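You operate a simulated robot arm through the tools that you are given. There is no shell and no other tool. Be economical: measure what you need, move in short steps, check, and stop when the job is done.

You are at the controls of a simulated two-armed robot. One attempt, no reset.

Task
Pick up the white-ringed cup with one hand, pass it to the other hand and put it on the steel table. Take the black-ringed cup and put it in the well of the grey tray. Put the red number stand labelled "65" from the steel table on the shelf of the steel table. Take the filter pad that says "57" from the steel table and put it on the top of the sample bench. Take the red sleeve and leave it on top of the green heat card. Put the blue rubbing block from the top of the sample bench on the top of the white tank. The order is free. Set down upright: white-ringed cup, black-ringed cup, red number stand.

Only the result counts: the job must be done as asked and must still hold three seconds after the hand-in. Knocking over, shifting, dropping, spilling or breaking anything else fails it.

Robot
Two 7-joint arms with two-finger parallel grippers on one trunk, on a base that drives. Base frame: it is fixed to the floor where the robot stands at the start and does not move with it; the origin is under the middle of the robot, x ahead of it, y to its left, z up; the surface under the hand at the start is at about z = 80. Units: cm, rad, N and s.
The left shoulder is at the start at [6.2, 19.8, 107.9], the right one opposite. With the tool pointing down near the work surface each hand reaches from about 30 to 72 cm from the robot's upright axis, wherever it stands, measured 20 degrees to its own side. Places, roughly: black-ringed cup (8x8x13 cm) [50, 0, 40]; blue rubbing block (5x9x5 cm) [-160, -30, 80]; filter pad [75, 25, 75]; green heat card [25, -425, 75]; red number stand [50, 25, 75]; red sleeve [50, -75, 75]; shelf of the steel table [60, -10, 30]; steel table [60, -10, 80]; top of the sample bench [-170, -120, 80]; top of the white tank [-190, 160, 100]; well of the grey tray (26x36 cm) [-128, 374, 78]; white-ringed cup (8x8x13 cm) [50, -10, 40]. Payload 1.57 kg a hand.
Tool frame (each hand has its own): the origin (TCP) lies between the finger pads and is the grasp point; the fingertips stand 3 cm ahead of it; z points along the fingers, y is the line along which they close. The gripper opens to 11 cm. The fingers are 2.4 cm wide and 1.2 cm thick; the gripper's body (4.8 by 11.2 cm) begins 7.8 cm behind the TCP.
Orientation is that of the tool frame in the base frame, as [roll, pitch, yaw] about the fixed x, y, z axes, in that order (R = Rz(yaw) Ry(pitch) Rx(roll)). With the fingers straight down and closing along the base's y, the tool's x points along the base's -x, its y along +y and its z along -z.

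Tools
- The arms move only by the tool drive_tool. It takes "left_commands", "right_commands" or both (then of equal length, played together; a hand with none holds still); each is a list of rows, each a list of 6 numbers: the shift along the base's x, y, z in cm, then the turn, a rotation vector about the base's x, y, z in rad. In form: [[x, y, z, ax, ay, az], ...]. A call has 1 to 20 rows; each row is the pose to reach, as a shift and turn from the pose commanded when the call began. "left_fingers" and "right_fingers" are, for a hand that has rows, the opening in per cent of the stroke, from 0 (shut) to 100 (fully open), set as the call begins (left out, the last holds). A row lasts 0.2 s, in which the tool goes at most 5 cm and 0.15 rad; a call with a longer step from one row to the next is refused whole, and so is a gripper value outside its range. Where a pose cannot be reached the arm comes as near as it can. A force on the tool above 40 N (or 10 N above the force at the start of the call, whichever is more), or a blocked arm, ends the call early, and 0.2 s more pass. Each finger travels about 7.2 cm/s and halts on what it meets, pressing with about 32 N; the grip force reading is that of the motor and also rises with nothing between the fingers. The clock runs only during rows and for 0.2 s after the last one: add rows that repeat a pose to give the fingers time. The reply holds the time, the measured pose of the TCP, the force on the tool along the base axes, the opening and the grip force, in the units named above and with some noise, with the torque about the TCP (base axes, N m) and any sound that the robot's microphone picked up.
- Cameras (640 x 400 px; columns grow to the right, rows downward): "scene" is now at [10.32, 1.06, 165.61]; the picture's right is [0.12, -0.99, 0.00], its down [-0.83, -0.10, -0.55] and it looks along [0.55, 0.07, -0.83] (base axes); focal length 258 px, centre (320, 200). "left" rides on the left gripper at [7, -1.6, -14.1] in its tool frame; the picture's right is [0.23, 0.97, 0.00], its down [-0.85, 0.20, -0.48] and it looks along [-0.47, 0.11, 0.88] (tool axes); focal length 222 px, centre (320, 200). "right" rides on the right gripper at [7, 1.6, -14.1] in its tool frame; the picture's right is [-0.23, 0.97, 0.00], its down [-0.85, -0.20, -0.48] and it looks along [-0.47, -0.11, 0.88] (tool axes); focal length 222 px, centre (320, 200). There is no depth. A picture from a camera that has moved, and an enlarged one, comes with that camera's place and axes in the base frame and with its lens.
- grab_frame(camera): a new picture of that camera. It takes no simulated time.
- slide_trunk(by): slides the trunk up (or, below 0, down) by that many cm; the arms and the scene camera ride with it, the base frame stays. It gives what a move gives, with no picture.
- drive_base(legs): drives the robot by 1 to 6 legs, each [ahead, left, turn to the left] in cm, cm and rad, along the robot's own axes; the way and the turn of a leg run together, so that a leg with both is an arc; at most 150 cm and 3.142 rad a leg. The arms and the cameras ride along, it lands a little off, and it stops where it bumps. It gives what a move gives.
- pan_tilt(pan, tilt): turns the head with the scene camera to pan (to the left, within 1.501 rad either way) and tilt (down, from -0.506 to 1.204), counted from straight ahead of the robot. It gives what a move gives.
- zoom(camera, box): a new picture of the part [left, top, right, bottom] of that camera's present view, enlarged. It takes no simulated time.
- sign_off(): hands the job in; it is judged then, once.

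Go step by step. Nothing tells you exact positions but the pictures and the camera data: compare them with the known pose of the tool, close in by small moves and look again before you grip or let go. The budget is 196 turns and 176 pictures, counting those below and the enlarged ones. Unless the task says otherwise, let go and move clear before handing in, and close with one line.

The tools are called after "Call:" as a command line: name --argument value ..., lists and objects as JSON in quotes. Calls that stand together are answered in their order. drive_tool: Moves the arms, as the interface text tells. Its arguments: {"type":"object","properties":{"left_commands":{"type":"array","items":{"type":"array","items":{"type":"number"}}},"left_fingers":{"type":"number"},"right_commands":{"type":"array","items":{"type":"array","items":{"type":"number"}}},"right_fingers":{"type":"number"}},"required":[]} The other tools are called the same way: slide_trunk (by) slides the trunk up or down; drive_base (legs) drives the base; pan_tilt (pan, tilt) turns the head that bears the scene camera; grab_frame (camera) takes a picture; zoom (camera, box) takes an enlarged picture of a part of a camera's view; sign_off () hands the job in.

At the start:

```text
time: 0.0
left_eef_pos: [41.94, 27.27, 110.76]
left_orientation: [3.142, -0.001, -3.142]
left_wrist_force: [-0.1, 0.0, 0.6]
left_moment: [0.01, 0.05, 0.01]
left_gripper_width: 10.97
left_grasp_force: 0.1
right_eef_pos: [37.26, -7.99, 109.18]
right_orientation: [-3.14, -0.002, -3.141]
right_wrist_force: [0.2, 0.3, 0.3]
right_moment: [-0.01, -0.01, 0.0]
right_gripper_width: 11.01
right_grasp_force: 0.0
trunk travel left (down, up): [-67.5, 31.5]
robot x, y, heading: [-0.05, -0.05, 0.005]
head pan, tilt: [0.122, 0.983]
```

scene: 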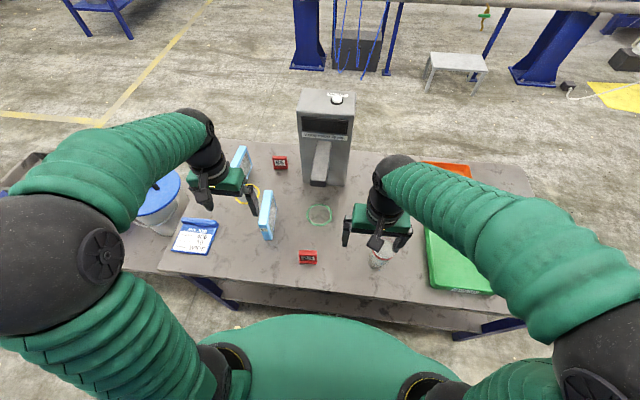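
right: 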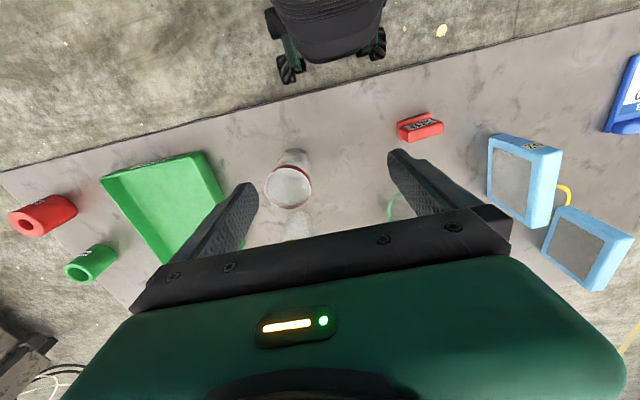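
left: 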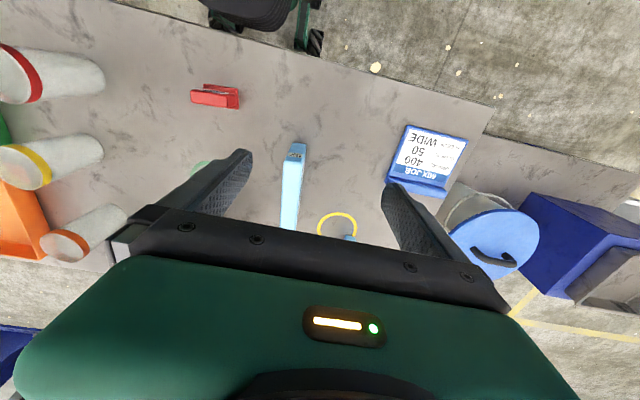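

I see the steel table with two red stands, two blue filter pads, and several ringed cups; the white- and black-ringed cups are probably on the shelf below. I'll zoom in to read the labels first.

Call:
zoom --camera "scene" --box '[150, 130, 350, 280]'

Call:
zoom --camera "right" --box '[380, 80, 640, 300]'

Call:
zoom --camera "left" --box '[150, 60, 370, 250]'

```text
2.67 times, centred on (250, 205) of scene
camera zoom: at [10.32, 1.06, 165.61], right [0.12, -0.99, 0.0], down [-0.83, -0.1, -0.55], along [0.55, 0.07, -0.83], focal length 689 px, centre (507, 187)
```

zoom: 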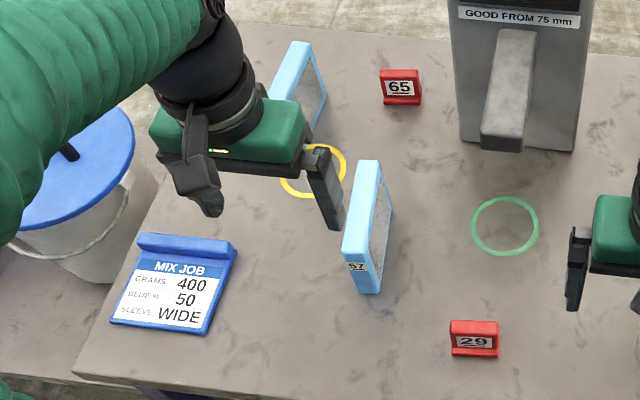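

```text
1.82 times, centred on (510, 190) of right
camera zoom: at [30.33, -6.5, 123.17], right [0.23, 0.97, 0.0], down [0.86, -0.2, 0.48], along [0.47, -0.11, -0.88], focal length 404 px, centre (-26, 218)
```

zoom: 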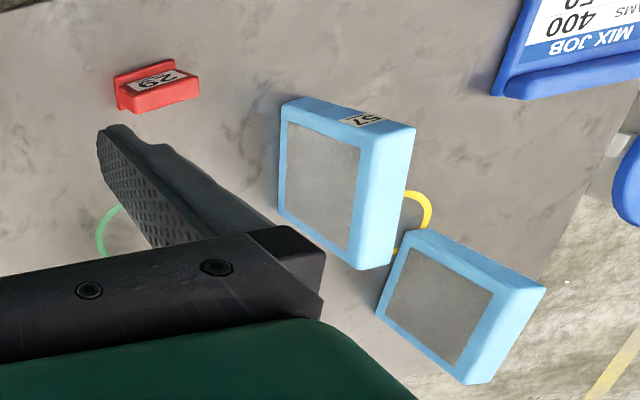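

```text
2.11 times, centred on (260, 155) of left
camera zoom: at [34.92, 25.64, 124.94], right [-0.23, 0.97, 0.0], down [0.86, 0.2, 0.48], along [0.47, 0.11, -0.88], focal length 468 px, centre (446, 295)
```

zoom: 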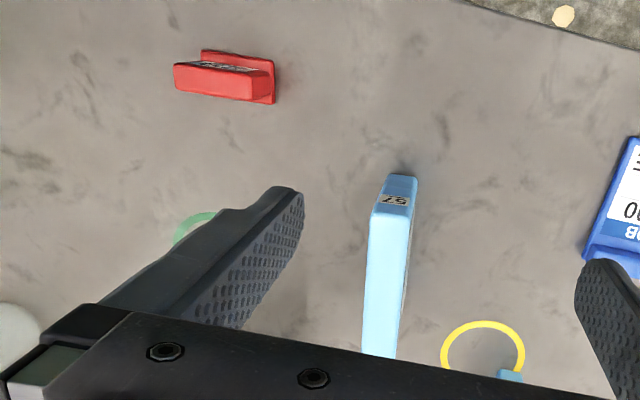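

Pad "57" is the nearer one and stand "65" is the far one. I'll look around with the head before planning.

Call:
pan_tilt --pan 0 --tilt 0.45

Call:
grab_frame --camera "scene"

Call:
pan_tilt --pan 1.2 --tilt 0.5

Call:
grab_frame --camera "scene"

Call:
pan_tilt --pan -1.2 --tilt 0.5

Call:
grab_frame --camera "scene"

```text
time: 1.0
left_eef_pos: [41.96, 27.3, 110.81]
left_orientation: [-3.141, -0.001, -3.141]
left_wrist_force: [-0.6, -0.6, 0.1]
left_moment: [0.02, 0.01, 0.0]
left_gripper_width: 10.99
left_grasp_force: 0.0
right_eef_pos: [37.16, -7.91, 109.22]
right_orientation: [-3.141, -0.001, -3.141]
right_wrist_force: [1.1, -0.1, -0.4]
right_moment: [0.02, 0.03, 0.0]
right_gripper_width: 11.01
right_grasp_force: 0.1
trunk travel left (down, up): [-67.5, 31.5]
robot x, y, heading: [0.05, -0.24, 0.007]
head pan, tilt: [0.0, 0.45]
```

```text
169 pictures are left
camera scene: at [12.49, 0.2, 170.04], right [0.0, -1.0, 0.0], down [-0.44, 0.0, -0.9], along [0.9, 0.0, -0.44], focal length 258 px, centre (320, 200)
```

scene: 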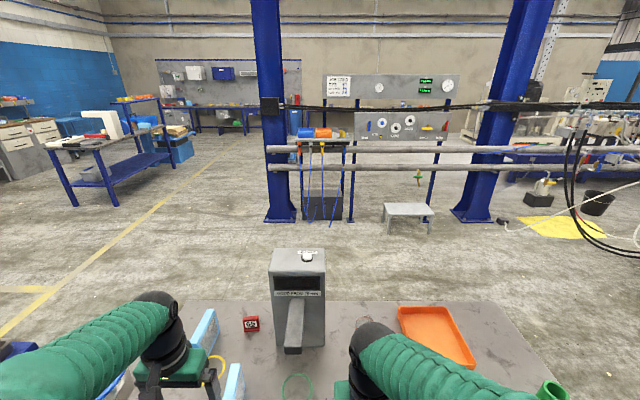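

```text
time: 2.4
left_eef_pos: [42.01, 27.31, 110.86]
left_orientation: [3.141, 0.0, -3.14]
left_wrist_force: [0.7, -0.2, -0.1]
left_moment: [-0.01, -0.01, 0.02]
left_gripper_width: 11.03
left_grasp_force: 0.1
right_eef_pos: [37.11, -8.05, 109.12]
right_orientation: [3.141, -0.001, 3.141]
right_wrist_force: [0.1, 0.2, -0.2]
right_moment: [-0.03, 0.0, 0.0]
right_gripper_width: 10.98
right_grasp_force: 0.1
trunk travel left (down, up): [-67.5, 31.5]
robot x, y, heading: [-0.13, -0.13, -0.001]
head pan, tilt: [1.201, 0.499]
```

```text
168 pictures are left
camera scene: at [6.61, 8.68, 169.6], right [0.93, -0.36, 0.0], down [-0.17, -0.45, -0.88], along [0.32, 0.82, -0.48], focal length 258 px, centre (320, 200)
```

scene: 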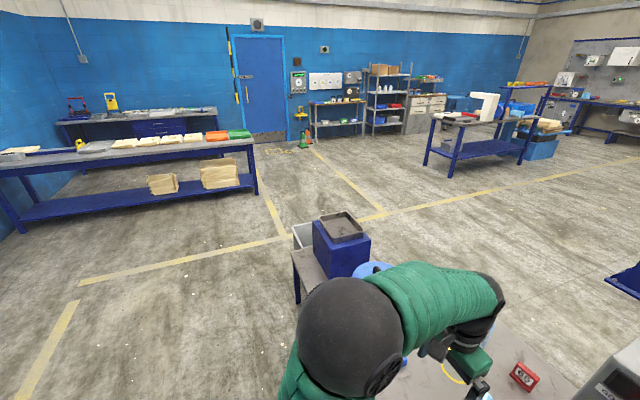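

```text
time: 4.6
left_eef_pos: [41.86, 27.26, 110.8]
left_orientation: [3.141, 0.0, -3.141]
left_wrist_force: [0.9, -0.2, 0.0]
left_moment: [0.01, 0.0, -0.02]
left_gripper_width: 10.99
left_grasp_force: 0.1
right_eef_pos: [37.21, -8.06, 109.12]
right_orientation: [3.141, 0.0, 3.141]
right_wrist_force: [-0.8, -0.1, 0.2]
right_moment: [-0.05, 0.0, -0.01]
right_gripper_width: 11.0
right_grasp_force: 0.1
trunk travel left (down, up): [-67.5, 31.5]
robot x, y, heading: [0.25, -0.09, 0.005]
head pan, tilt: [-1.201, 0.499]
```

```text
167 pictures are left
camera scene: at [6.6, -8.29, 169.61], right [-0.93, -0.36, 0.0], down [-0.17, 0.45, -0.88], along [0.32, -0.82, -0.48], focal length 258 px, centre (320, 200)
```

scene: 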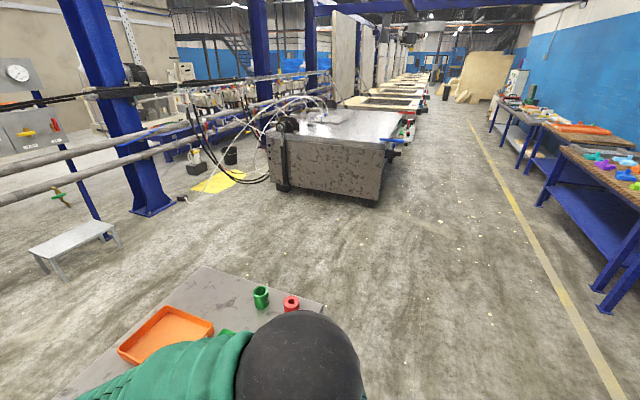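

The table's far side is open floor, so I can go round it later. I'll back off, lower the head to look at the shelf, and look behind too.

Call:
drive_base --legs '[[-60, 0, 0]]'

Call:
slide_trunk --by -20

Call:
pan_tilt --pan 0 --tilt 0.75

Call:
grab_frame --camera "scene"

```text
time: 7.9
left_eef_pos: [-16.74, 27.3, 110.86]
left_orientation: [-3.142, -0.001, 3.129]
left_wrist_force: [0.2, 0.1, 1.2]
left_moment: [0.01, 0.0, 0.02]
left_gripper_width: 10.99
left_grasp_force: 0.0
right_eef_pos: [-21.86, -7.99, 109.27]
right_orientation: [3.141, -0.002, 3.13]
right_wrist_force: [-0.5, 0.0, -0.3]
right_moment: [-0.03, 0.02, 0.01]
right_gripper_width: 11.0
right_grasp_force: 0.0
trunk travel left (down, up): [-67.5, 31.5]
robot x, y, heading: [-59.23, 0.52, -0.013]
head pan, tilt: [-1.201, 0.499]
```

```text
time: 10.1
left_eef_pos: [-16.96, 27.18, 90.86]
left_orientation: [3.14, 0.0, 3.129]
left_wrist_force: [0.3, 0.9, 0.1]
left_moment: [-0.01, 0.05, -0.02]
left_gripper_width: 11.0
left_grasp_force: 0.1
right_eef_pos: [-22.01, -8.03, 89.22]
right_orientation: [-3.141, 0.001, 3.129]
right_wrist_force: [0.1, -0.3, -0.4]
right_moment: [0.01, 0.03, 0.01]
right_gripper_width: 10.98
right_grasp_force: 0.0
trunk travel left (down, up): [-47.5, 51.5]
robot x, y, heading: [-59.15, 0.46, -0.012]
head pan, tilt: [-1.201, 0.499]
```

```text
time: 11.5
left_eef_pos: [-17.06, 27.22, 90.94]
left_orientation: [3.141, 0.0, 3.13]
left_wrist_force: [-0.4, 0.3, 0.3]
left_moment: [0.02, 0.03, 0.03]
left_gripper_width: 11.0
left_grasp_force: 0.2
right_eef_pos: [-22.16, -8.08, 89.15]
right_orientation: [-3.14, -0.001, 3.129]
right_wrist_force: [0.0, -0.2, 0.2]
right_moment: [0.0, -0.01, 0.0]
right_gripper_width: 11.0
right_grasp_force: 0.0
trunk travel left (down, up): [-47.5, 51.5]
robot x, y, heading: [-59.15, -0.11, -0.017]
head pan, tilt: [0.0, 0.75]
```

```text
166 pictures are left
camera scene: at [-47.51, 0.39, 147.41], right [-0.01, -1.0, 0.0], down [-0.68, 0.01, -0.73], along [0.73, -0.01, -0.68], focal length 258 px, centre (320, 200)
```

scene: 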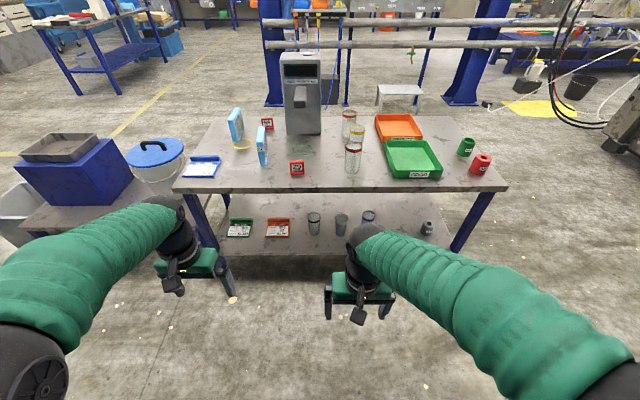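

Call:
zoom --camera "scene" --box '[210, 180, 450, 270]'

Call:
zoom --camera "scene" --box '[180, 50, 520, 200]'

```text
2.67 times, centred on (330, 225) of scene
camera zoom: at [-47.51, 0.39, 147.41], right [-0.01, -1.0, 0.0], down [-0.68, 0.01, -0.73], along [0.73, -0.01, -0.68], focal length 689 px, centre (293, 133)
```

zoom: 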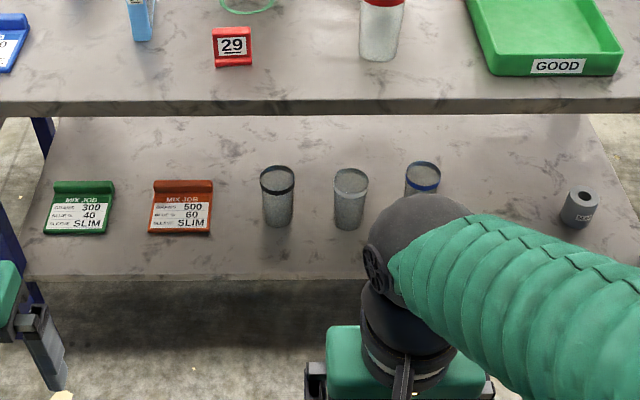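

```text
1.88 times, centred on (350, 125) of scene
camera zoom: at [-47.51, 0.39, 147.41], right [-0.01, -1.0, 0.0], down [-0.68, 0.01, -0.73], along [0.73, -0.01, -0.68], focal length 486 px, centre (264, 341)
```

zoom: 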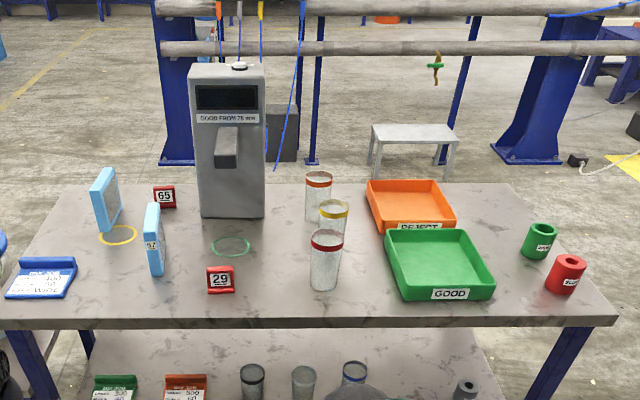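

The shelf holds, from left to right, the black-ringed cup at about (50, 2), the white-ringed cup at (49, -13) and a blue-ringed one. I'll fetch pad "57" with the left hand first, so the front of the tabletop is free, and take it to the bench.

Call:
slide_trunk --by 22

Call:
drive_base --legs '[[58, 0, 0.015]]'

Call:
grab_frame --camera "left"

Call:
grab_frame --camera "scene"

```text
time: 13.8
left_eef_pos: [-16.94, 27.14, 112.92]
left_orientation: [-3.141, 0.0, 3.13]
left_wrist_force: [0.3, -0.1, -1.0]
left_moment: [0.01, 0.02, -0.05]
left_gripper_width: 10.99
left_grasp_force: 0.1
right_eef_pos: [-22.06, -8.08, 111.2]
right_orientation: [-3.14, 0.001, 3.129]
right_wrist_force: [0.3, 0.5, -1.0]
right_moment: [-0.02, -0.01, -0.02]
right_gripper_width: 10.99
right_grasp_force: 0.0
trunk travel left (down, up): [-69.5, 29.5]
robot x, y, heading: [-58.87, 0.31, -0.015]
head pan, tilt: [0.0, 0.75]
```

```text
time: 17.1
left_eef_pos: [39.13, 28.34, 113.01]
left_orientation: [3.141, 0.002, -3.126]
left_wrist_force: [-0.6, -0.5, -0.8]
left_moment: [-0.02, -0.01, -0.04]
left_gripper_width: 10.99
left_grasp_force: 0.1
right_eef_pos: [35.0, -7.01, 111.17]
right_orientation: [3.14, 0.002, -3.128]
right_wrist_force: [-0.2, 0.7, -0.3]
right_moment: [0.03, 0.0, 0.01]
right_gripper_width: 11.0
right_grasp_force: 0.1
trunk travel left (down, up): [-69.5, 29.5]
robot x, y, heading: [-1.93, 0.04, 0.013]
head pan, tilt: [0.0, 0.75]
```

```text
163 pictures are left
camera left: at [32.12, 26.56, 127.03], right [-0.24, 0.97, 0.0], down [0.85, 0.21, 0.48], along [0.47, 0.12, -0.88], focal length 222 px, centre (320, 200)
```

left: 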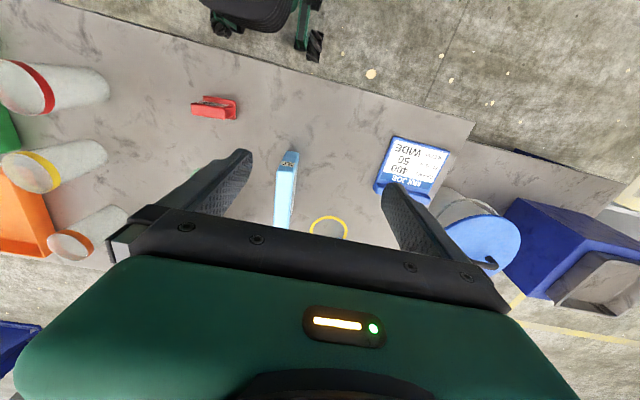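

```text
162 pictures are left
camera scene: at [9.25, 0.79, 169.42], right [0.01, -1.0, 0.0], down [-0.68, -0.01, -0.73], along [0.73, 0.01, -0.68], focal length 258 px, centre (320, 200)
```

scene: 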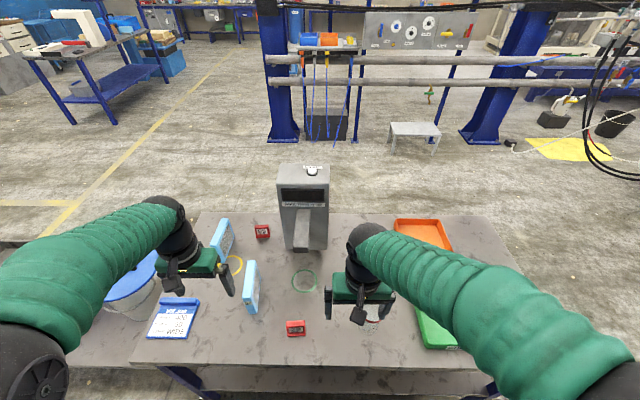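

The pad is about 11 cm tall and 3 cm thick, standing around (53, 24.5) along x. I'll move the left hand above it and look.

Call:
drive_tool --left_commands '[[4, -1, -3, 0, 0, 0], [8, -2.5, -6, 0, 0, 0], [12, -3.7, -8, 0, 0, 0], [13, -3.7, -10, 0, 0, 0]]'

Call:
zoom --camera "scene" --box '[120, 190, 340, 350]'

Call:
grab_frame --camera "left"

```text
refused: row 1 steps farther than a row can; nothing moved
```

```text
2.50 times, centred on (230, 270) of scene
camera zoom: at [9.25, 0.79, 169.42], right [0.01, -1.0, 0.0], down [-0.68, -0.01, -0.73], along [0.73, 0.01, -0.68], focal length 646 px, centre (545, 25)
```

zoom: 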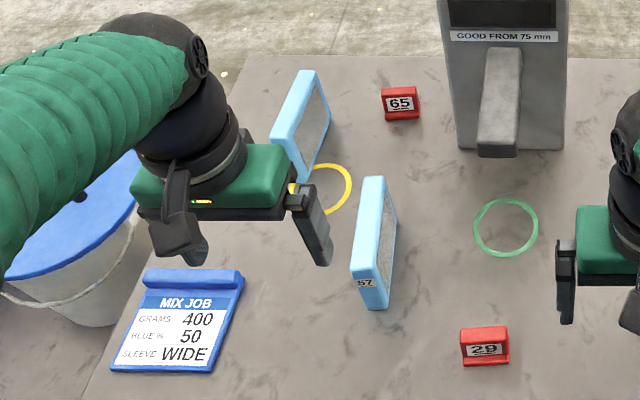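

```text
160 pictures are left
camera left: at [32.12, 26.56, 127.03], right [-0.24, 0.97, 0.0], down [0.85, 0.21, 0.48], along [0.47, 0.12, -0.88], focal length 222 px, centre (320, 200)
```

left: 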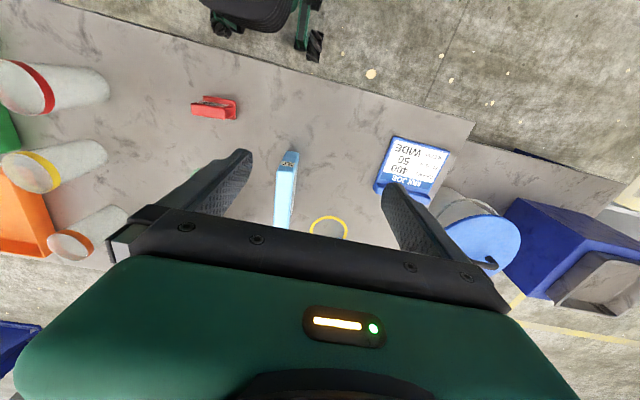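

Call:
drive_tool --left_commands '[[4, -1, -2, 0, 0, 0.05], [8, -2, -4, 0, 0, 0.1], [12, -3, -6, 0, 0, 0.15], [15, -3.3, -8, 0, 0, 0.15], [15, -3.3, -12, 0, 0, 0.15]]'

Call:
grab_frame --camera "left"

Call:
zoom --camera "scene" --box '[120, 190, 340, 350]'

```text
time: 18.3
left_eef_pos: [54.37, 25.19, 100.86]
left_orientation: [3.141, 0.002, -2.976]
left_wrist_force: [0.0, -0.4, -0.3]
left_moment: [-0.01, -0.01, -0.03]
left_gripper_width: 10.98
left_grasp_force: 0.0
right_eef_pos: [34.97, -6.93, 111.32]
right_orientation: [-3.141, 0.0, -3.127]
right_wrist_force: [-0.4, -0.8, -0.7]
right_moment: [0.01, 0.01, 0.01]
right_gripper_width: 11.0
right_grasp_force: 0.1
trunk travel left (down, up): [-69.5, 29.5]
robot x, y, heading: [-1.76, 0.35, 0.016]
head pan, tilt: [0.0, 0.75]
```

```text
159 pictures are left
camera left: at [47.68, 22.41, 114.88], right [-0.38, 0.92, 0.0], down [0.81, 0.34, 0.48], along [0.44, 0.18, -0.88], focal length 222 px, centre (320, 200)
```

left: 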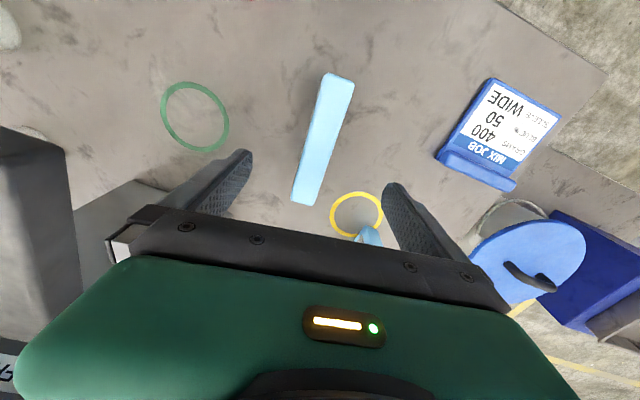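

```text
2.50 times, centred on (230, 270) of scene
camera zoom: at [9.65, 0.83, 169.39], right [0.01, -1.0, 0.0], down [-0.68, -0.01, -0.73], along [0.73, 0.01, -0.68], focal length 646 px, centre (545, 25)
```

zoom: 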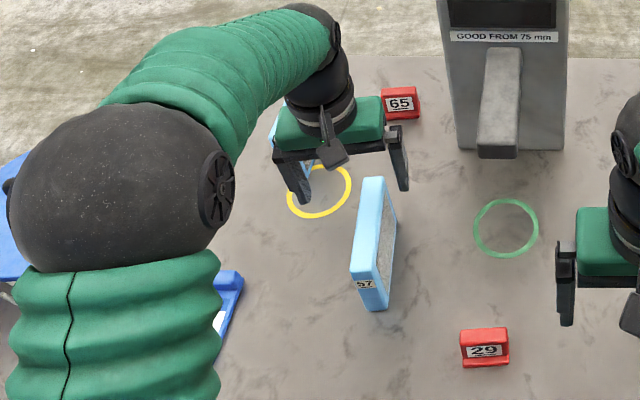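

Call:
drive_tool --left_commands '[[-0.8, -0.4, -3, 0, 0, 0], [-0.8, -0.4, -6, 0, 0, 0], [-0.8, -0.4, -9, 0, 0, 0], [-0.8, -0.4, -12.3, 0, 0, 0]]'

Call:
grab_frame --camera "left"

Call:
zoom --camera "scene" --box '[120, 190, 340, 350]'

```text
time: 19.3
left_eef_pos: [53.5, 24.68, 88.74]
left_orientation: [-3.14, 0.0, -2.978]
left_wrist_force: [-0.6, -0.5, -0.6]
left_moment: [0.02, 0.05, -0.03]
left_gripper_width: 10.98
left_grasp_force: 0.1
right_eef_pos: [35.15, -7.1, 111.13]
right_orientation: [3.141, 0.0, -3.127]
right_wrist_force: [-0.4, -0.5, 0.6]
right_moment: [-0.02, 0.02, -0.03]
right_gripper_width: 10.99
right_grasp_force: 0.0
trunk travel left (down, up): [-69.5, 29.5]
robot x, y, heading: [-2.03, 0.51, 0.011]
head pan, tilt: [0.0, 0.75]
```

```text
157 pictures are left
camera left: at [46.83, 21.86, 102.77], right [-0.38, 0.92, 0.0], down [0.81, 0.34, 0.48], along [0.44, 0.18, -0.88], focal length 222 px, centre (320, 200)
```

left: 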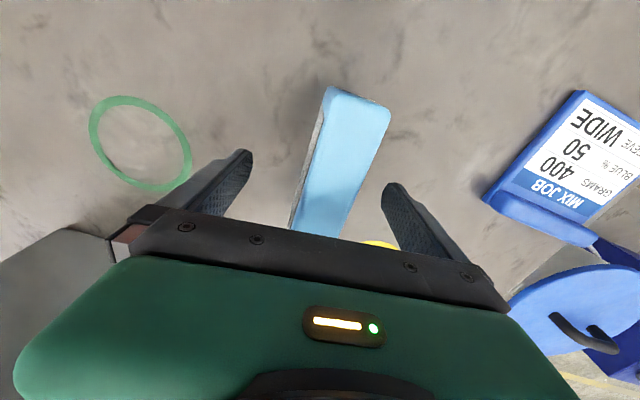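

```text
2.50 times, centred on (230, 270) of scene
camera zoom: at [9.68, 0.81, 169.39], right [0.01, -1.0, 0.0], down [-0.68, -0.01, -0.73], along [0.73, 0.01, -0.68], focal length 646 px, centre (545, 25)
```

zoom: 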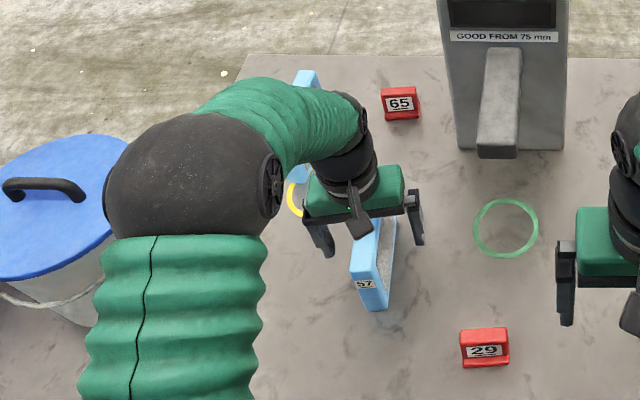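

Call:
drive_tool --left_commands '[[0, 0, -1, 0, 0, 0], [0, 0, -1, 0, 0, 0]]'

Call:
drive_tool --left_commands '[[0, 0, 0, 0, 0, 0], [0, 0, 0, 0, 0, 0], [0, 0, 0, 0, 0, 0], [0, 0, 0, 0, 0, 0], [0, 0, 0, 0, 0, 0], [0, 0, 0, 0, 0, 0]]' --left_fingers 0

Call:
drive_tool --left_commands '[[0, 0, 1, 0, 0, 0], [0, 0, 4, 0, 0, 0], [0, 0, 8, 0, 0, 0], [0, 0, 12, 0, 0, 0], [0, 0, 16, 0, 0, 0], [-4, 0, 18, 0, 0, 0], [-8, 0, 18, 0, 0, 0], [-12, 0, 18, 0, 0, 0]]'

Call:
grab_frame --camera "left"

Call:
grab_frame --camera "scene"

```text
time: 19.9
left_eef_pos: [53.52, 24.73, 87.62]
left_orientation: [3.141, 0.0, -2.977]
left_wrist_force: [-0.1, 0.2, 0.6]
left_moment: [-0.02, -0.01, -0.01]
left_gripper_width: 10.99
left_grasp_force: 0.1
right_eef_pos: [35.06, -7.06, 111.29]
right_orientation: [3.141, 0.0, -3.128]
right_wrist_force: [0.0, 0.1, 0.2]
right_moment: [0.01, -0.03, 0.0]
right_gripper_width: 10.98
right_grasp_force: 0.0
trunk travel left (down, up): [-69.5, 29.5]
robot x, y, heading: [-2.18, 0.27, 0.015]
head pan, tilt: [0.0, 0.75]
```

```text
time: 21.3
left_eef_pos: [53.35, 24.68, 87.72]
left_orientation: [3.142, 0.0, -2.979]
left_wrist_force: [-0.4, 0.1, -0.1]
left_moment: [-0.01, -0.03, 0.03]
left_gripper_width: 2.98
left_grasp_force: 31.9
right_eef_pos: [35.1, -7.16, 111.2]
right_orientation: [3.141, -0.002, -3.127]
right_wrist_force: [-0.7, -0.4, 0.5]
right_moment: [-0.02, 0.01, 0.03]
right_gripper_width: 11.0
right_grasp_force: 0.2
trunk travel left (down, up): [-69.5, 29.5]
robot x, y, heading: [-2.11, 0.18, 0.015]
head pan, tilt: [0.0, 0.75]
```

```text
time: 23.1
left_eef_pos: [41.62, 24.7, 105.69]
left_orientation: [-3.14, 0.001, -2.977]
left_wrist_force: [-0.3, 0.3, -1.0]
left_moment: [0.04, -0.01, -0.01]
left_gripper_width: 2.96
left_grasp_force: 31.7
right_eef_pos: [34.95, -7.14, 111.32]
right_orientation: [3.141, 0.002, -3.127]
right_wrist_force: [0.4, 0.8, -0.1]
right_moment: [0.02, -0.04, 0.01]
right_gripper_width: 11.02
right_grasp_force: 0.1
trunk travel left (down, up): [-69.5, 29.5]
robot x, y, heading: [-2.31, 0.67, 0.014]
head pan, tilt: [0.0, 0.75]
```

```text
155 pictures are left
camera left: at [34.86, 21.82, 119.82], right [-0.38, 0.92, 0.0], down [0.81, 0.34, 0.48], along [0.44, 0.18, -0.88], focal length 222 px, centre (320, 200)
```

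left: 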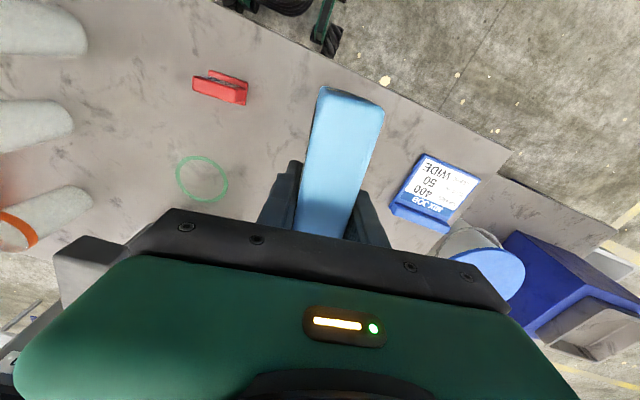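

```text
154 pictures are left
camera scene: at [9.33, 0.78, 169.41], right [0.01, -1.0, 0.0], down [-0.68, -0.01, -0.73], along [0.73, 0.01, -0.68], focal length 258 px, centre (320, 200)
```

scene: 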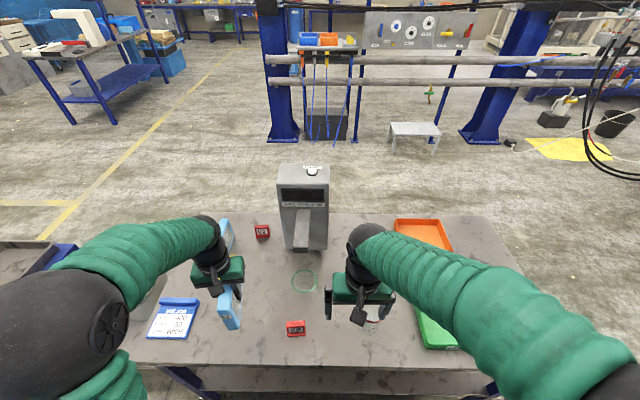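

Pad "57" is in the left hand, its base about 7.7 cm below the TCP. I'll back off, turn round and look at the bench.

Call:
drive_base --legs '[[-45, 0, 0], [0, 0, 3.14]]'

Call:
pan_tilt --pan 0.4 --tilt 0.45

Call:
grab_frame --camera "scene"

Call:
pan_tilt --pan -0.8 --tilt 0.45

Call:
grab_frame --camera "scene"

```text
time: 33.0
left_eef_pos: [-90.75, -23.51, 105.65]
left_orientation: [-3.141, 0.0, 0.144]
left_wrist_force: [-0.4, 0.0, -1.0]
left_moment: [0.05, -0.02, 0.0]
left_gripper_width: 2.96
left_grasp_force: 32.1
right_eef_pos: [-83.56, 7.96, 111.19]
right_orientation: [3.14, 0.0, -0.006]
right_wrist_force: [0.5, 0.6, 0.3]
right_moment: [0.01, -0.04, -0.03]
right_gripper_width: 11.0
right_grasp_force: 0.0
trunk travel left (down, up): [-69.5, 29.5]
robot x, y, heading: [-45.86, -0.21, 3.134]
head pan, tilt: [0.0, 0.75]
```

```text
time: 33.9
left_eef_pos: [-90.76, -23.51, 105.84]
left_orientation: [3.14, 0.001, 0.144]
left_wrist_force: [-0.2, -1.3, -2.0]
left_moment: [0.03, -0.03, 0.0]
left_gripper_width: 2.99
left_grasp_force: 32.3
right_eef_pos: [-83.47, 8.04, 111.19]
right_orientation: [3.141, 0.003, -0.004]
right_wrist_force: [-0.1, -0.3, -0.1]
right_moment: [0.02, 0.03, -0.01]
right_gripper_width: 10.99
right_grasp_force: 0.1
trunk travel left (down, up): [-69.5, 29.5]
robot x, y, heading: [-46.24, -0.1, 3.138]
head pan, tilt: [0.4, 0.45]
```

```text
153 pictures are left
camera scene: at [-58.28, -3.7, 172.04], right [-0.38, 0.92, 0.0], down [0.4, 0.17, -0.9], along [-0.83, -0.35, -0.44], focal length 258 px, centre (320, 200)
```

scene: 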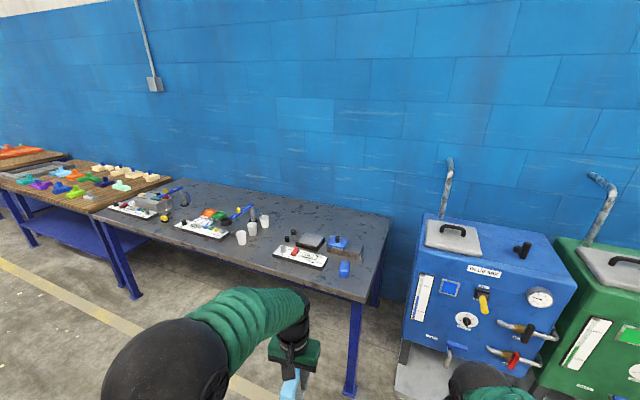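

```text
time: 35.3
left_eef_pos: [-90.79, -23.54, 105.83]
left_orientation: [-3.141, 0.001, 0.145]
left_wrist_force: [0.8, -0.2, -0.8]
left_moment: [0.0, -0.04, -0.03]
left_gripper_width: 2.97
left_grasp_force: 31.7
right_eef_pos: [-83.41, 8.02, 111.32]
right_orientation: [-3.141, 0.003, -0.006]
right_wrist_force: [-0.1, 0.3, -0.4]
right_moment: [0.02, -0.03, 0.01]
right_gripper_width: 10.99
right_grasp_force: 0.0
trunk travel left (down, up): [-69.5, 29.5]
robot x, y, heading: [-46.46, -0.1, 3.136]
head pan, tilt: [-0.799, 0.45]
```

```text
152 pictures are left
camera scene: at [-56.19, 6.46, 172.05], right [0.72, 0.69, 0.0], down [0.3, -0.31, -0.9], along [-0.62, 0.65, -0.44], focal length 258 px, centre (320, 200)
```

scene: 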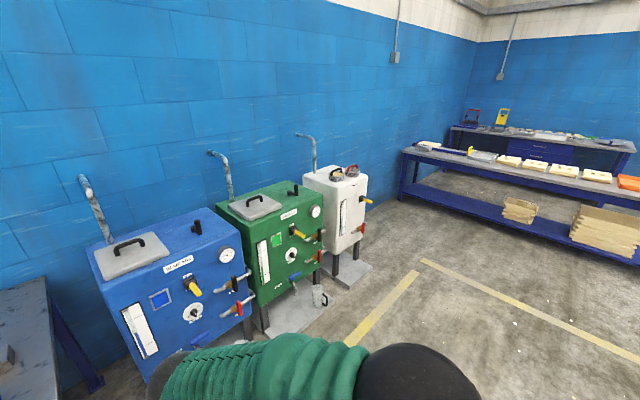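

Call:
pan_tilt --pan 0.4 --tilt 0.6

Call:
zoom --camera "scene" --box '[80, 110, 400, 310]'

Call:
pan_tilt --pan -0.8 --tilt 0.45

Call:
zoom --camera "scene" --box '[200, 120, 420, 320]'

```text
time: 36.7
left_eef_pos: [-90.82, -23.45, 105.69]
left_orientation: [3.141, 0.002, 0.144]
left_wrist_force: [-0.7, -1.0, -1.0]
left_moment: [-0.01, -0.02, 0.01]
left_gripper_width: 2.96
left_grasp_force: 32.4
right_eef_pos: [-83.63, 7.96, 111.23]
right_orientation: [3.141, 0.002, -0.005]
right_wrist_force: [0.1, -0.1, -0.3]
right_moment: [0.0, 0.0, 0.01]
right_gripper_width: 10.99
right_grasp_force: 0.0
trunk travel left (down, up): [-69.5, 29.5]
robot x, y, heading: [-46.65, -0.19, 3.135]
head pan, tilt: [0.4, 0.6]
```

```text
2.00 times, centred on (240, 210) of scene
camera zoom: at [-57.97, -3.57, 170.69], right [-0.38, 0.92, 0.0], down [0.52, 0.22, -0.82], along [-0.76, -0.32, -0.57], focal length 517 px, centre (480, 180)
```

zoom: 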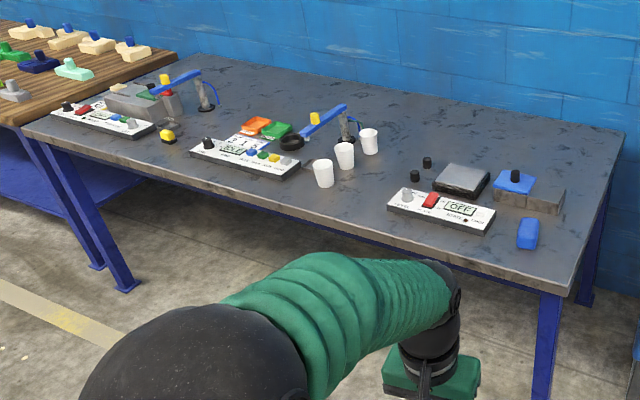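

```text
time: 38.1
left_eef_pos: [-90.79, -23.61, 105.83]
left_orientation: [-3.141, 0.002, 0.145]
left_wrist_force: [-0.4, -0.4, -1.1]
left_moment: [0.02, 0.0, 0.02]
left_gripper_width: 2.95
left_grasp_force: 32.2
right_eef_pos: [-83.47, 8.06, 111.25]
right_orientation: [-3.141, 0.001, -0.004]
right_wrist_force: [0.2, 0.6, -0.1]
right_moment: [0.01, -0.01, 0.01]
right_gripper_width: 11.03
right_grasp_force: 0.1
trunk travel left (down, up): [-69.5, 29.5]
robot x, y, heading: [-46.87, -0.37, 3.133]
head pan, tilt: [-0.799, 0.45]
```

```text
2.00 times, centred on (310, 220) of scene
camera zoom: at [-56.19, 6.46, 172.05], right [0.72, 0.69, 0.0], down [0.3, -0.31, -0.9], along [-0.62, 0.65, -0.44], focal length 517 px, centre (340, 160)
```

zoom: 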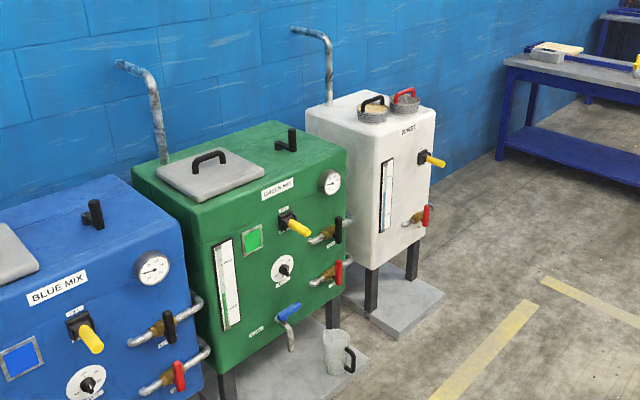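

The bench front edge is at x ≈ -146; the blue block sits at about (-157, -31) and there is a free gap at about (-157, -84) for the pad. I'll drive up facing the bench.

Call:
drive_base --legs '[[53, 58, 0]]'

Call:
pan_tilt --pan 0 --tilt 0.9

Call:
grab_frame --camera "scene"

Call:
grab_frame --camera "right"

Call:
grab_frame --camera "left"

```text
time: 42.3
left_eef_pos: [-142.92, -81.71, 105.76]
left_orientation: [-3.141, 0.002, 0.15]
left_wrist_force: [0.8, -0.2, -1.4]
left_moment: [-0.01, -0.04, 0.0]
left_gripper_width: 2.98
left_grasp_force: 31.8
right_eef_pos: [-135.82, -50.11, 111.26]
right_orientation: [3.138, 0.004, 0.0]
right_wrist_force: [-0.1, -0.2, -0.2]
right_moment: [-0.06, 0.01, 0.01]
right_gripper_width: 10.99
right_grasp_force: 0.1
trunk travel left (down, up): [-69.5, 29.5]
robot x, y, heading: [-99.19, -58.6, -3.14]
head pan, tilt: [-0.799, 0.45]
```

```text
time: 43.5
left_eef_pos: [-142.97, -81.85, 105.73]
left_orientation: [-3.141, 0.001, 0.149]
left_wrist_force: [0.2, 0.1, -1.9]
left_moment: [0.01, 0.01, 0.02]
left_gripper_width: 2.98
left_grasp_force: 32.2
right_eef_pos: [-135.73, -50.28, 111.32]
right_orientation: [-3.142, 0.002, 0.002]
right_wrist_force: [-0.4, 0.3, 0.2]
right_moment: [0.03, 0.0, 0.01]
right_gripper_width: 11.01
right_grasp_force: 0.1
trunk travel left (down, up): [-69.5, 29.5]
robot x, y, heading: [-98.87, -58.18, -3.146]
head pan, tilt: [0.0, 0.901]
```

```text
149 pictures are left
camera scene: at [-109.71, -58.28, 168.22], right [0.0, 1.0, 0.0], down [0.78, 0.0, -0.62], along [-0.62, 0.0, -0.78], focal length 258 px, centre (320, 200)
```

scene: 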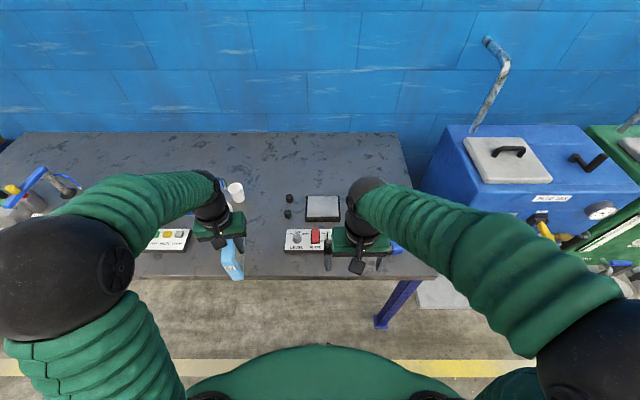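

```text
148 pictures are left
camera right: at [-128.78, -52.06, 125.27], right [-0.23, -0.97, 0.0], down [-0.85, 0.2, 0.48], along [-0.47, 0.11, -0.88], focal length 222 px, centre (320, 200)
```

right: 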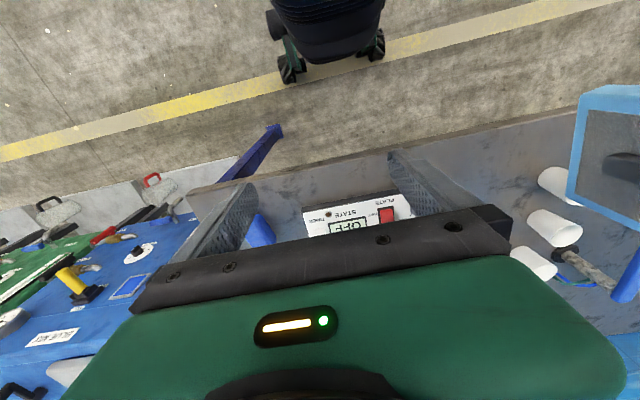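

```text
147 pictures are left
camera left: at [-136.33, -79.3, 119.85], right [0.37, -0.93, 0.0], down [-0.81, -0.33, 0.48], along [-0.45, -0.18, -0.88], focal length 222 px, centre (320, 200)
```

left: 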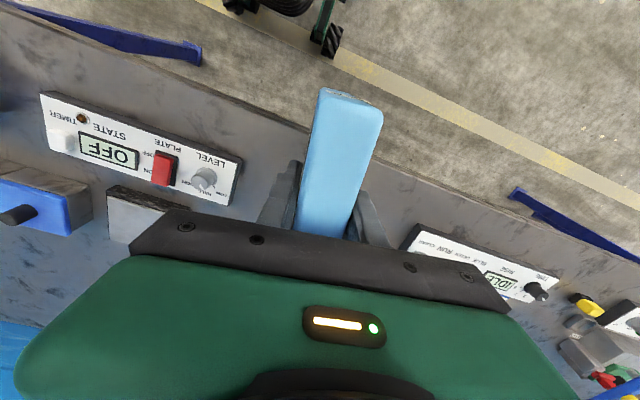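

Call:
drive_tool --left_commands '[[-4, 0, 0, 0, 0, -0.05], [-8, 0, 0, 0, 0, -0.1], [-12, -0.4, 0, 0, 0, -0.15], [-14.5, -0.7, 0, 0, 0, -0.15], [-14.5, -0.7, -4, 0, 0, -0.15], [-14.5, -0.7, -8, 0, 0, -0.15], [-14.5, -0.7, -12, 0, 0, -0.15], [-14.5, -0.7, -15, 0, 0, -0.15]]'

Call:
grab_frame --camera "left"

Call:
grab_frame --camera "right"

```text
time: 45.3
left_eef_pos: [-157.44, -82.56, 90.76]
left_orientation: [-3.14, 0.003, 0.0]
left_wrist_force: [0.2, 0.4, -0.6]
left_moment: [0.01, 0.01, -0.04]
left_gripper_width: 2.99
left_grasp_force: 31.9
right_eef_pos: [-135.95, -50.28, 111.17]
right_orientation: [3.141, 0.002, 0.003]
right_wrist_force: [0.6, 0.1, -1.2]
right_moment: [-0.02, -0.02, -0.02]
right_gripper_width: 11.03
right_grasp_force: 0.0
trunk travel left (down, up): [-69.5, 29.5]
robot x, y, heading: [-98.7, -58.03, -3.14]
head pan, tilt: [0.0, 0.901]
```

```text
146 pictures are left
camera left: at [-150.48, -80.95, 104.8], right [0.23, -0.97, 0.0], down [-0.85, -0.2, 0.48], along [-0.47, -0.11, -0.88], focal length 222 px, centre (320, 200)
```

left: 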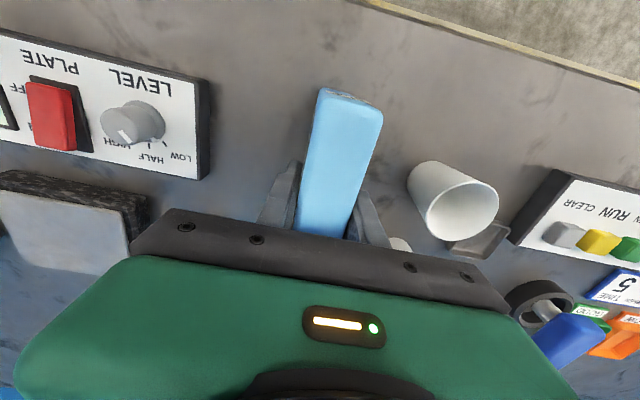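

```text
145 pictures are left
camera right: at [-128.85, -52.09, 125.26], right [-0.23, -0.97, 0.0], down [-0.85, 0.2, 0.48], along [-0.47, 0.11, -0.88], focal length 222 px, centre (320, 200)
```

right: 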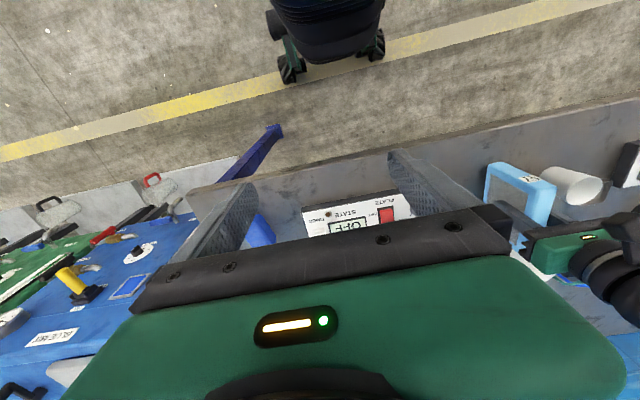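

Call:
drive_tool --left_commands '[[0, 0.8, -1.2, 0, 0, 0], [0, 0.8, -2.2, 0, 0, 0], [0, 0.8, -2.6, 0, 0, 0], [0, 0.8, -2.8, 0, 0, 0]]'

Call:
drive_tool --left_commands '[[0, 0, -0.2, 0, 0, 0], [0, 0, -0.3, 0, 0, 0], [0, 0, -0.4, 0, 0, 0]]'

```text
time: 46.3
left_eef_pos: [-157.24, -81.63, 88.13]
left_orientation: [-3.142, 0.005, -0.001]
left_wrist_force: [-1.3, -0.9, 26.0]
left_moment: [-0.01, -0.25, 0.04]
left_gripper_width: 3.0
left_grasp_force: 32.4
right_eef_pos: [-135.71, -50.11, 111.37]
right_orientation: [-3.141, 0.002, 0.002]
right_wrist_force: [0.1, 0.6, -0.7]
right_moment: [0.01, -0.04, 0.03]
right_gripper_width: 11.01
right_grasp_force: 0.0
trunk travel left (down, up): [-69.5, 29.5]
robot x, y, heading: [-98.69, -58.15, -3.144]
head pan, tilt: [0.0, 0.901]
```

```text
time: 47.1
left_eef_pos: [-157.33, -81.72, 87.81]
left_orientation: [-3.141, 0.005, 0.002]
left_wrist_force: [0.2, 0.4, 26.5]
left_moment: [0.1, -0.02, 0.06]
left_gripper_width: 2.97
left_grasp_force: 31.5
right_eef_pos: [-135.62, -50.13, 111.36]
right_orientation: [3.139, 0.006, 0.002]
right_wrist_force: [-0.5, 0.3, -0.7]
right_moment: [-0.02, -0.02, 0.0]
right_gripper_width: 10.99
right_grasp_force: 0.1
trunk travel left (down, up): [-69.5, 29.5]
robot x, y, heading: [-99.12, -58.39, -3.142]
head pan, tilt: [0.0, 0.901]
```

It rests on the bench. I'll open partly and rise.

Call:
drive_tool --left_commands '[[0, 0, 0.3, 0, 0, 0], [0, 0, 0.3, 0, 0, 0], [0, 0, 0.3, 0, 0, 0]]' --left_fingers 50

Call:
drive_tool --left_commands '[[0, 0, 3, 0, 0, 0], [0, 0, 7, 0, 0, 0], [0, 0, 11, 0, 0, 0], [0, 0, 15, 0, 0, 0], [0, 0, 19, 0, 0, 0], [4, 0, 20, 0, 0, 0], [8, 0, 20, 0, 0, 0], [12, 0, 20, 0, 0, 0]]'

Call:
grab_frame --camera "left"

Call:
drive_tool --right_commands '[[-4, 3, 0, 0, 0, 0], [-7, 7, 0, 0, 0, 0], [-10, 11, 0, 0, 0, 0], [-13, 14, -2, 0, 0, 0], [-16, 17, -4, 0, 0, 0], [-19, 19, -6, 0, 0, 0]]'

Call:
grab_frame --camera "right"

Call:
grab_frame --camera "scene"

```text
time: 47.9
left_eef_pos: [-157.43, -81.74, 87.7]
left_orientation: [-3.142, 0.0, 0.0]
left_wrist_force: [1.0, 0.3, 0.1]
left_moment: [0.01, -0.02, 0.0]
left_gripper_width: 5.48
left_grasp_force: 0.2
right_eef_pos: [-135.89, -50.11, 111.2]
right_orientation: [3.141, 0.002, 0.0]
right_wrist_force: [-0.4, 1.8, 0.0]
right_moment: [0.0, -0.02, -0.02]
right_gripper_width: 11.0
right_grasp_force: 0.1
trunk travel left (down, up): [-69.5, 29.5]
robot x, y, heading: [-99.08, -58.22, -3.138]
head pan, tilt: [0.0, 0.901]
```

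```text
time: 49.7
left_eef_pos: [-145.36, -81.68, 107.95]
left_orientation: [-3.14, 0.004, 0.0]
left_wrist_force: [-0.2, 0.2, -0.8]
left_moment: [-0.01, 0.02, 0.02]
left_gripper_width: 5.51
left_grasp_force: 0.1
right_eef_pos: [-135.63, -50.29, 111.18]
right_orientation: [-3.139, 0.002, 0.001]
right_wrist_force: [0.4, -0.2, 0.7]
right_moment: [0.0, -0.02, 0.04]
right_gripper_width: 11.01
right_grasp_force: 0.0
trunk travel left (down, up): [-69.5, 29.5]
robot x, y, heading: [-98.45, -58.29, -3.144]
head pan, tilt: [0.0, 0.901]
```

```text
144 pictures are left
camera left: at [-138.34, -80.12, 122.04], right [0.23, -0.97, 0.0], down [-0.85, -0.2, 0.48], along [-0.47, -0.11, -0.88], focal length 222 px, centre (320, 200)
```

left: 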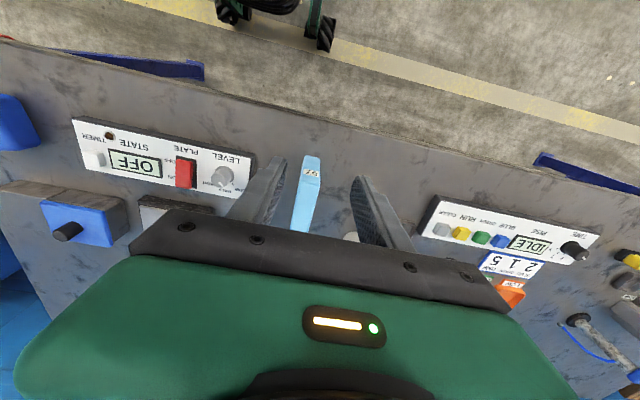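

```text
time: 51.1
left_eef_pos: [-145.52, -81.5, 107.95]
left_orientation: [3.14, 0.001, 0.0]
left_wrist_force: [0.1, -0.2, -0.4]
left_moment: [-0.02, 0.02, 0.03]
left_gripper_width: 5.47
left_grasp_force: 0.0
right_eef_pos: [-154.83, -30.83, 105.34]
right_orientation: [3.141, 0.001, 0.002]
right_wrist_force: [0.0, -0.2, -0.4]
right_moment: [-0.01, -0.05, -0.03]
right_gripper_width: 10.98
right_grasp_force: 0.1
trunk travel left (down, up): [-69.5, 29.5]
robot x, y, heading: [-98.8, -58.19, -3.139]
head pan, tilt: [0.0, 0.901]
```

```text
143 pictures are left
camera right: at [-147.82, -32.59, 119.32], right [-0.23, -0.97, 0.0], down [-0.85, 0.2, 0.48], along [-0.47, 0.11, -0.88], focal length 222 px, centre (320, 200)
```

right: 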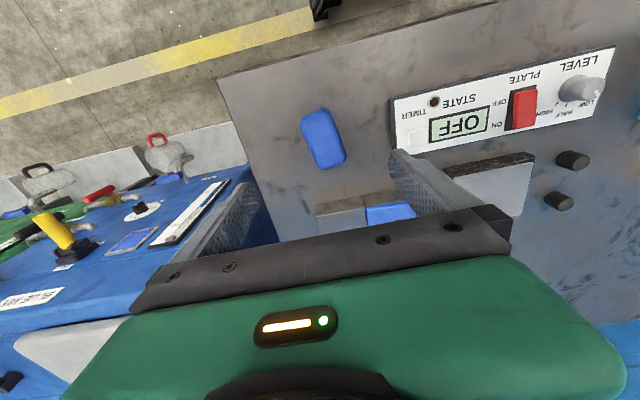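

```text
142 pictures are left
camera scene: at [-110.02, -57.99, 168.19], right [0.0, 1.0, 0.0], down [0.79, 0.0, -0.62], along [-0.62, 0.0, -0.79], focal length 258 px, centre (320, 200)
```

scene: 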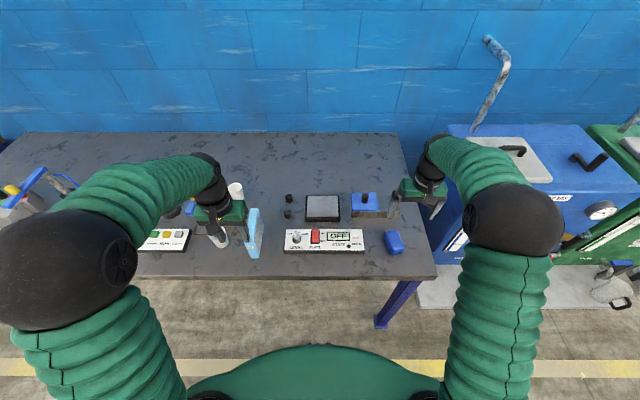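

The pad stands well. The blue block is centred at (-156.2, -31), yaw ≈ 0.13; I'll descend on it with the right hand.

Call:
drive_tool --right_commands '[[-0.7, -0.1, -4, 0, 0, 0.065], [-1.4, -0.2, -8, 0, 0, 0.13], [-1.4, -0.2, -12, 0, 0, 0.13], [-1.4, -0.2, -15, 0, 0, 0.13]]'

Call:
grab_frame --camera "right"

```text
time: 52.1
left_eef_pos: [-145.53, -81.56, 107.9]
left_orientation: [-3.141, 0.002, 0.0]
left_wrist_force: [-0.8, -0.5, 0.5]
left_moment: [-0.03, -0.05, -0.04]
left_gripper_width: 5.51
left_grasp_force: 0.2
right_eef_pos: [-156.07, -31.3, 90.11]
right_orientation: [-3.141, 0.003, 0.13]
right_wrist_force: [-0.3, -0.1, 0.8]
right_moment: [0.0, -0.01, 0.06]
right_gripper_width: 11.0
right_grasp_force: 0.0
trunk travel left (down, up): [-69.5, 29.5]
robot x, y, heading: [-99.23, -58.56, -3.141]
head pan, tilt: [0.0, 0.901]
```

```text
141 pictures are left
camera right: at [-148.89, -32.07, 104.17], right [-0.1, -1.0, 0.0], down [-0.87, 0.09, 0.48], along [-0.48, 0.05, -0.88], focal length 222 px, centre (320, 200)
```

right: 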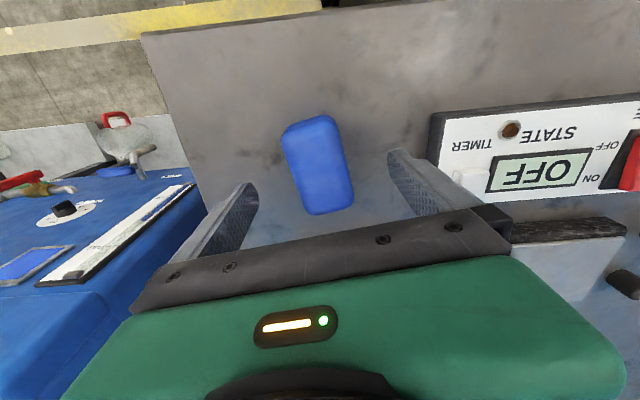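

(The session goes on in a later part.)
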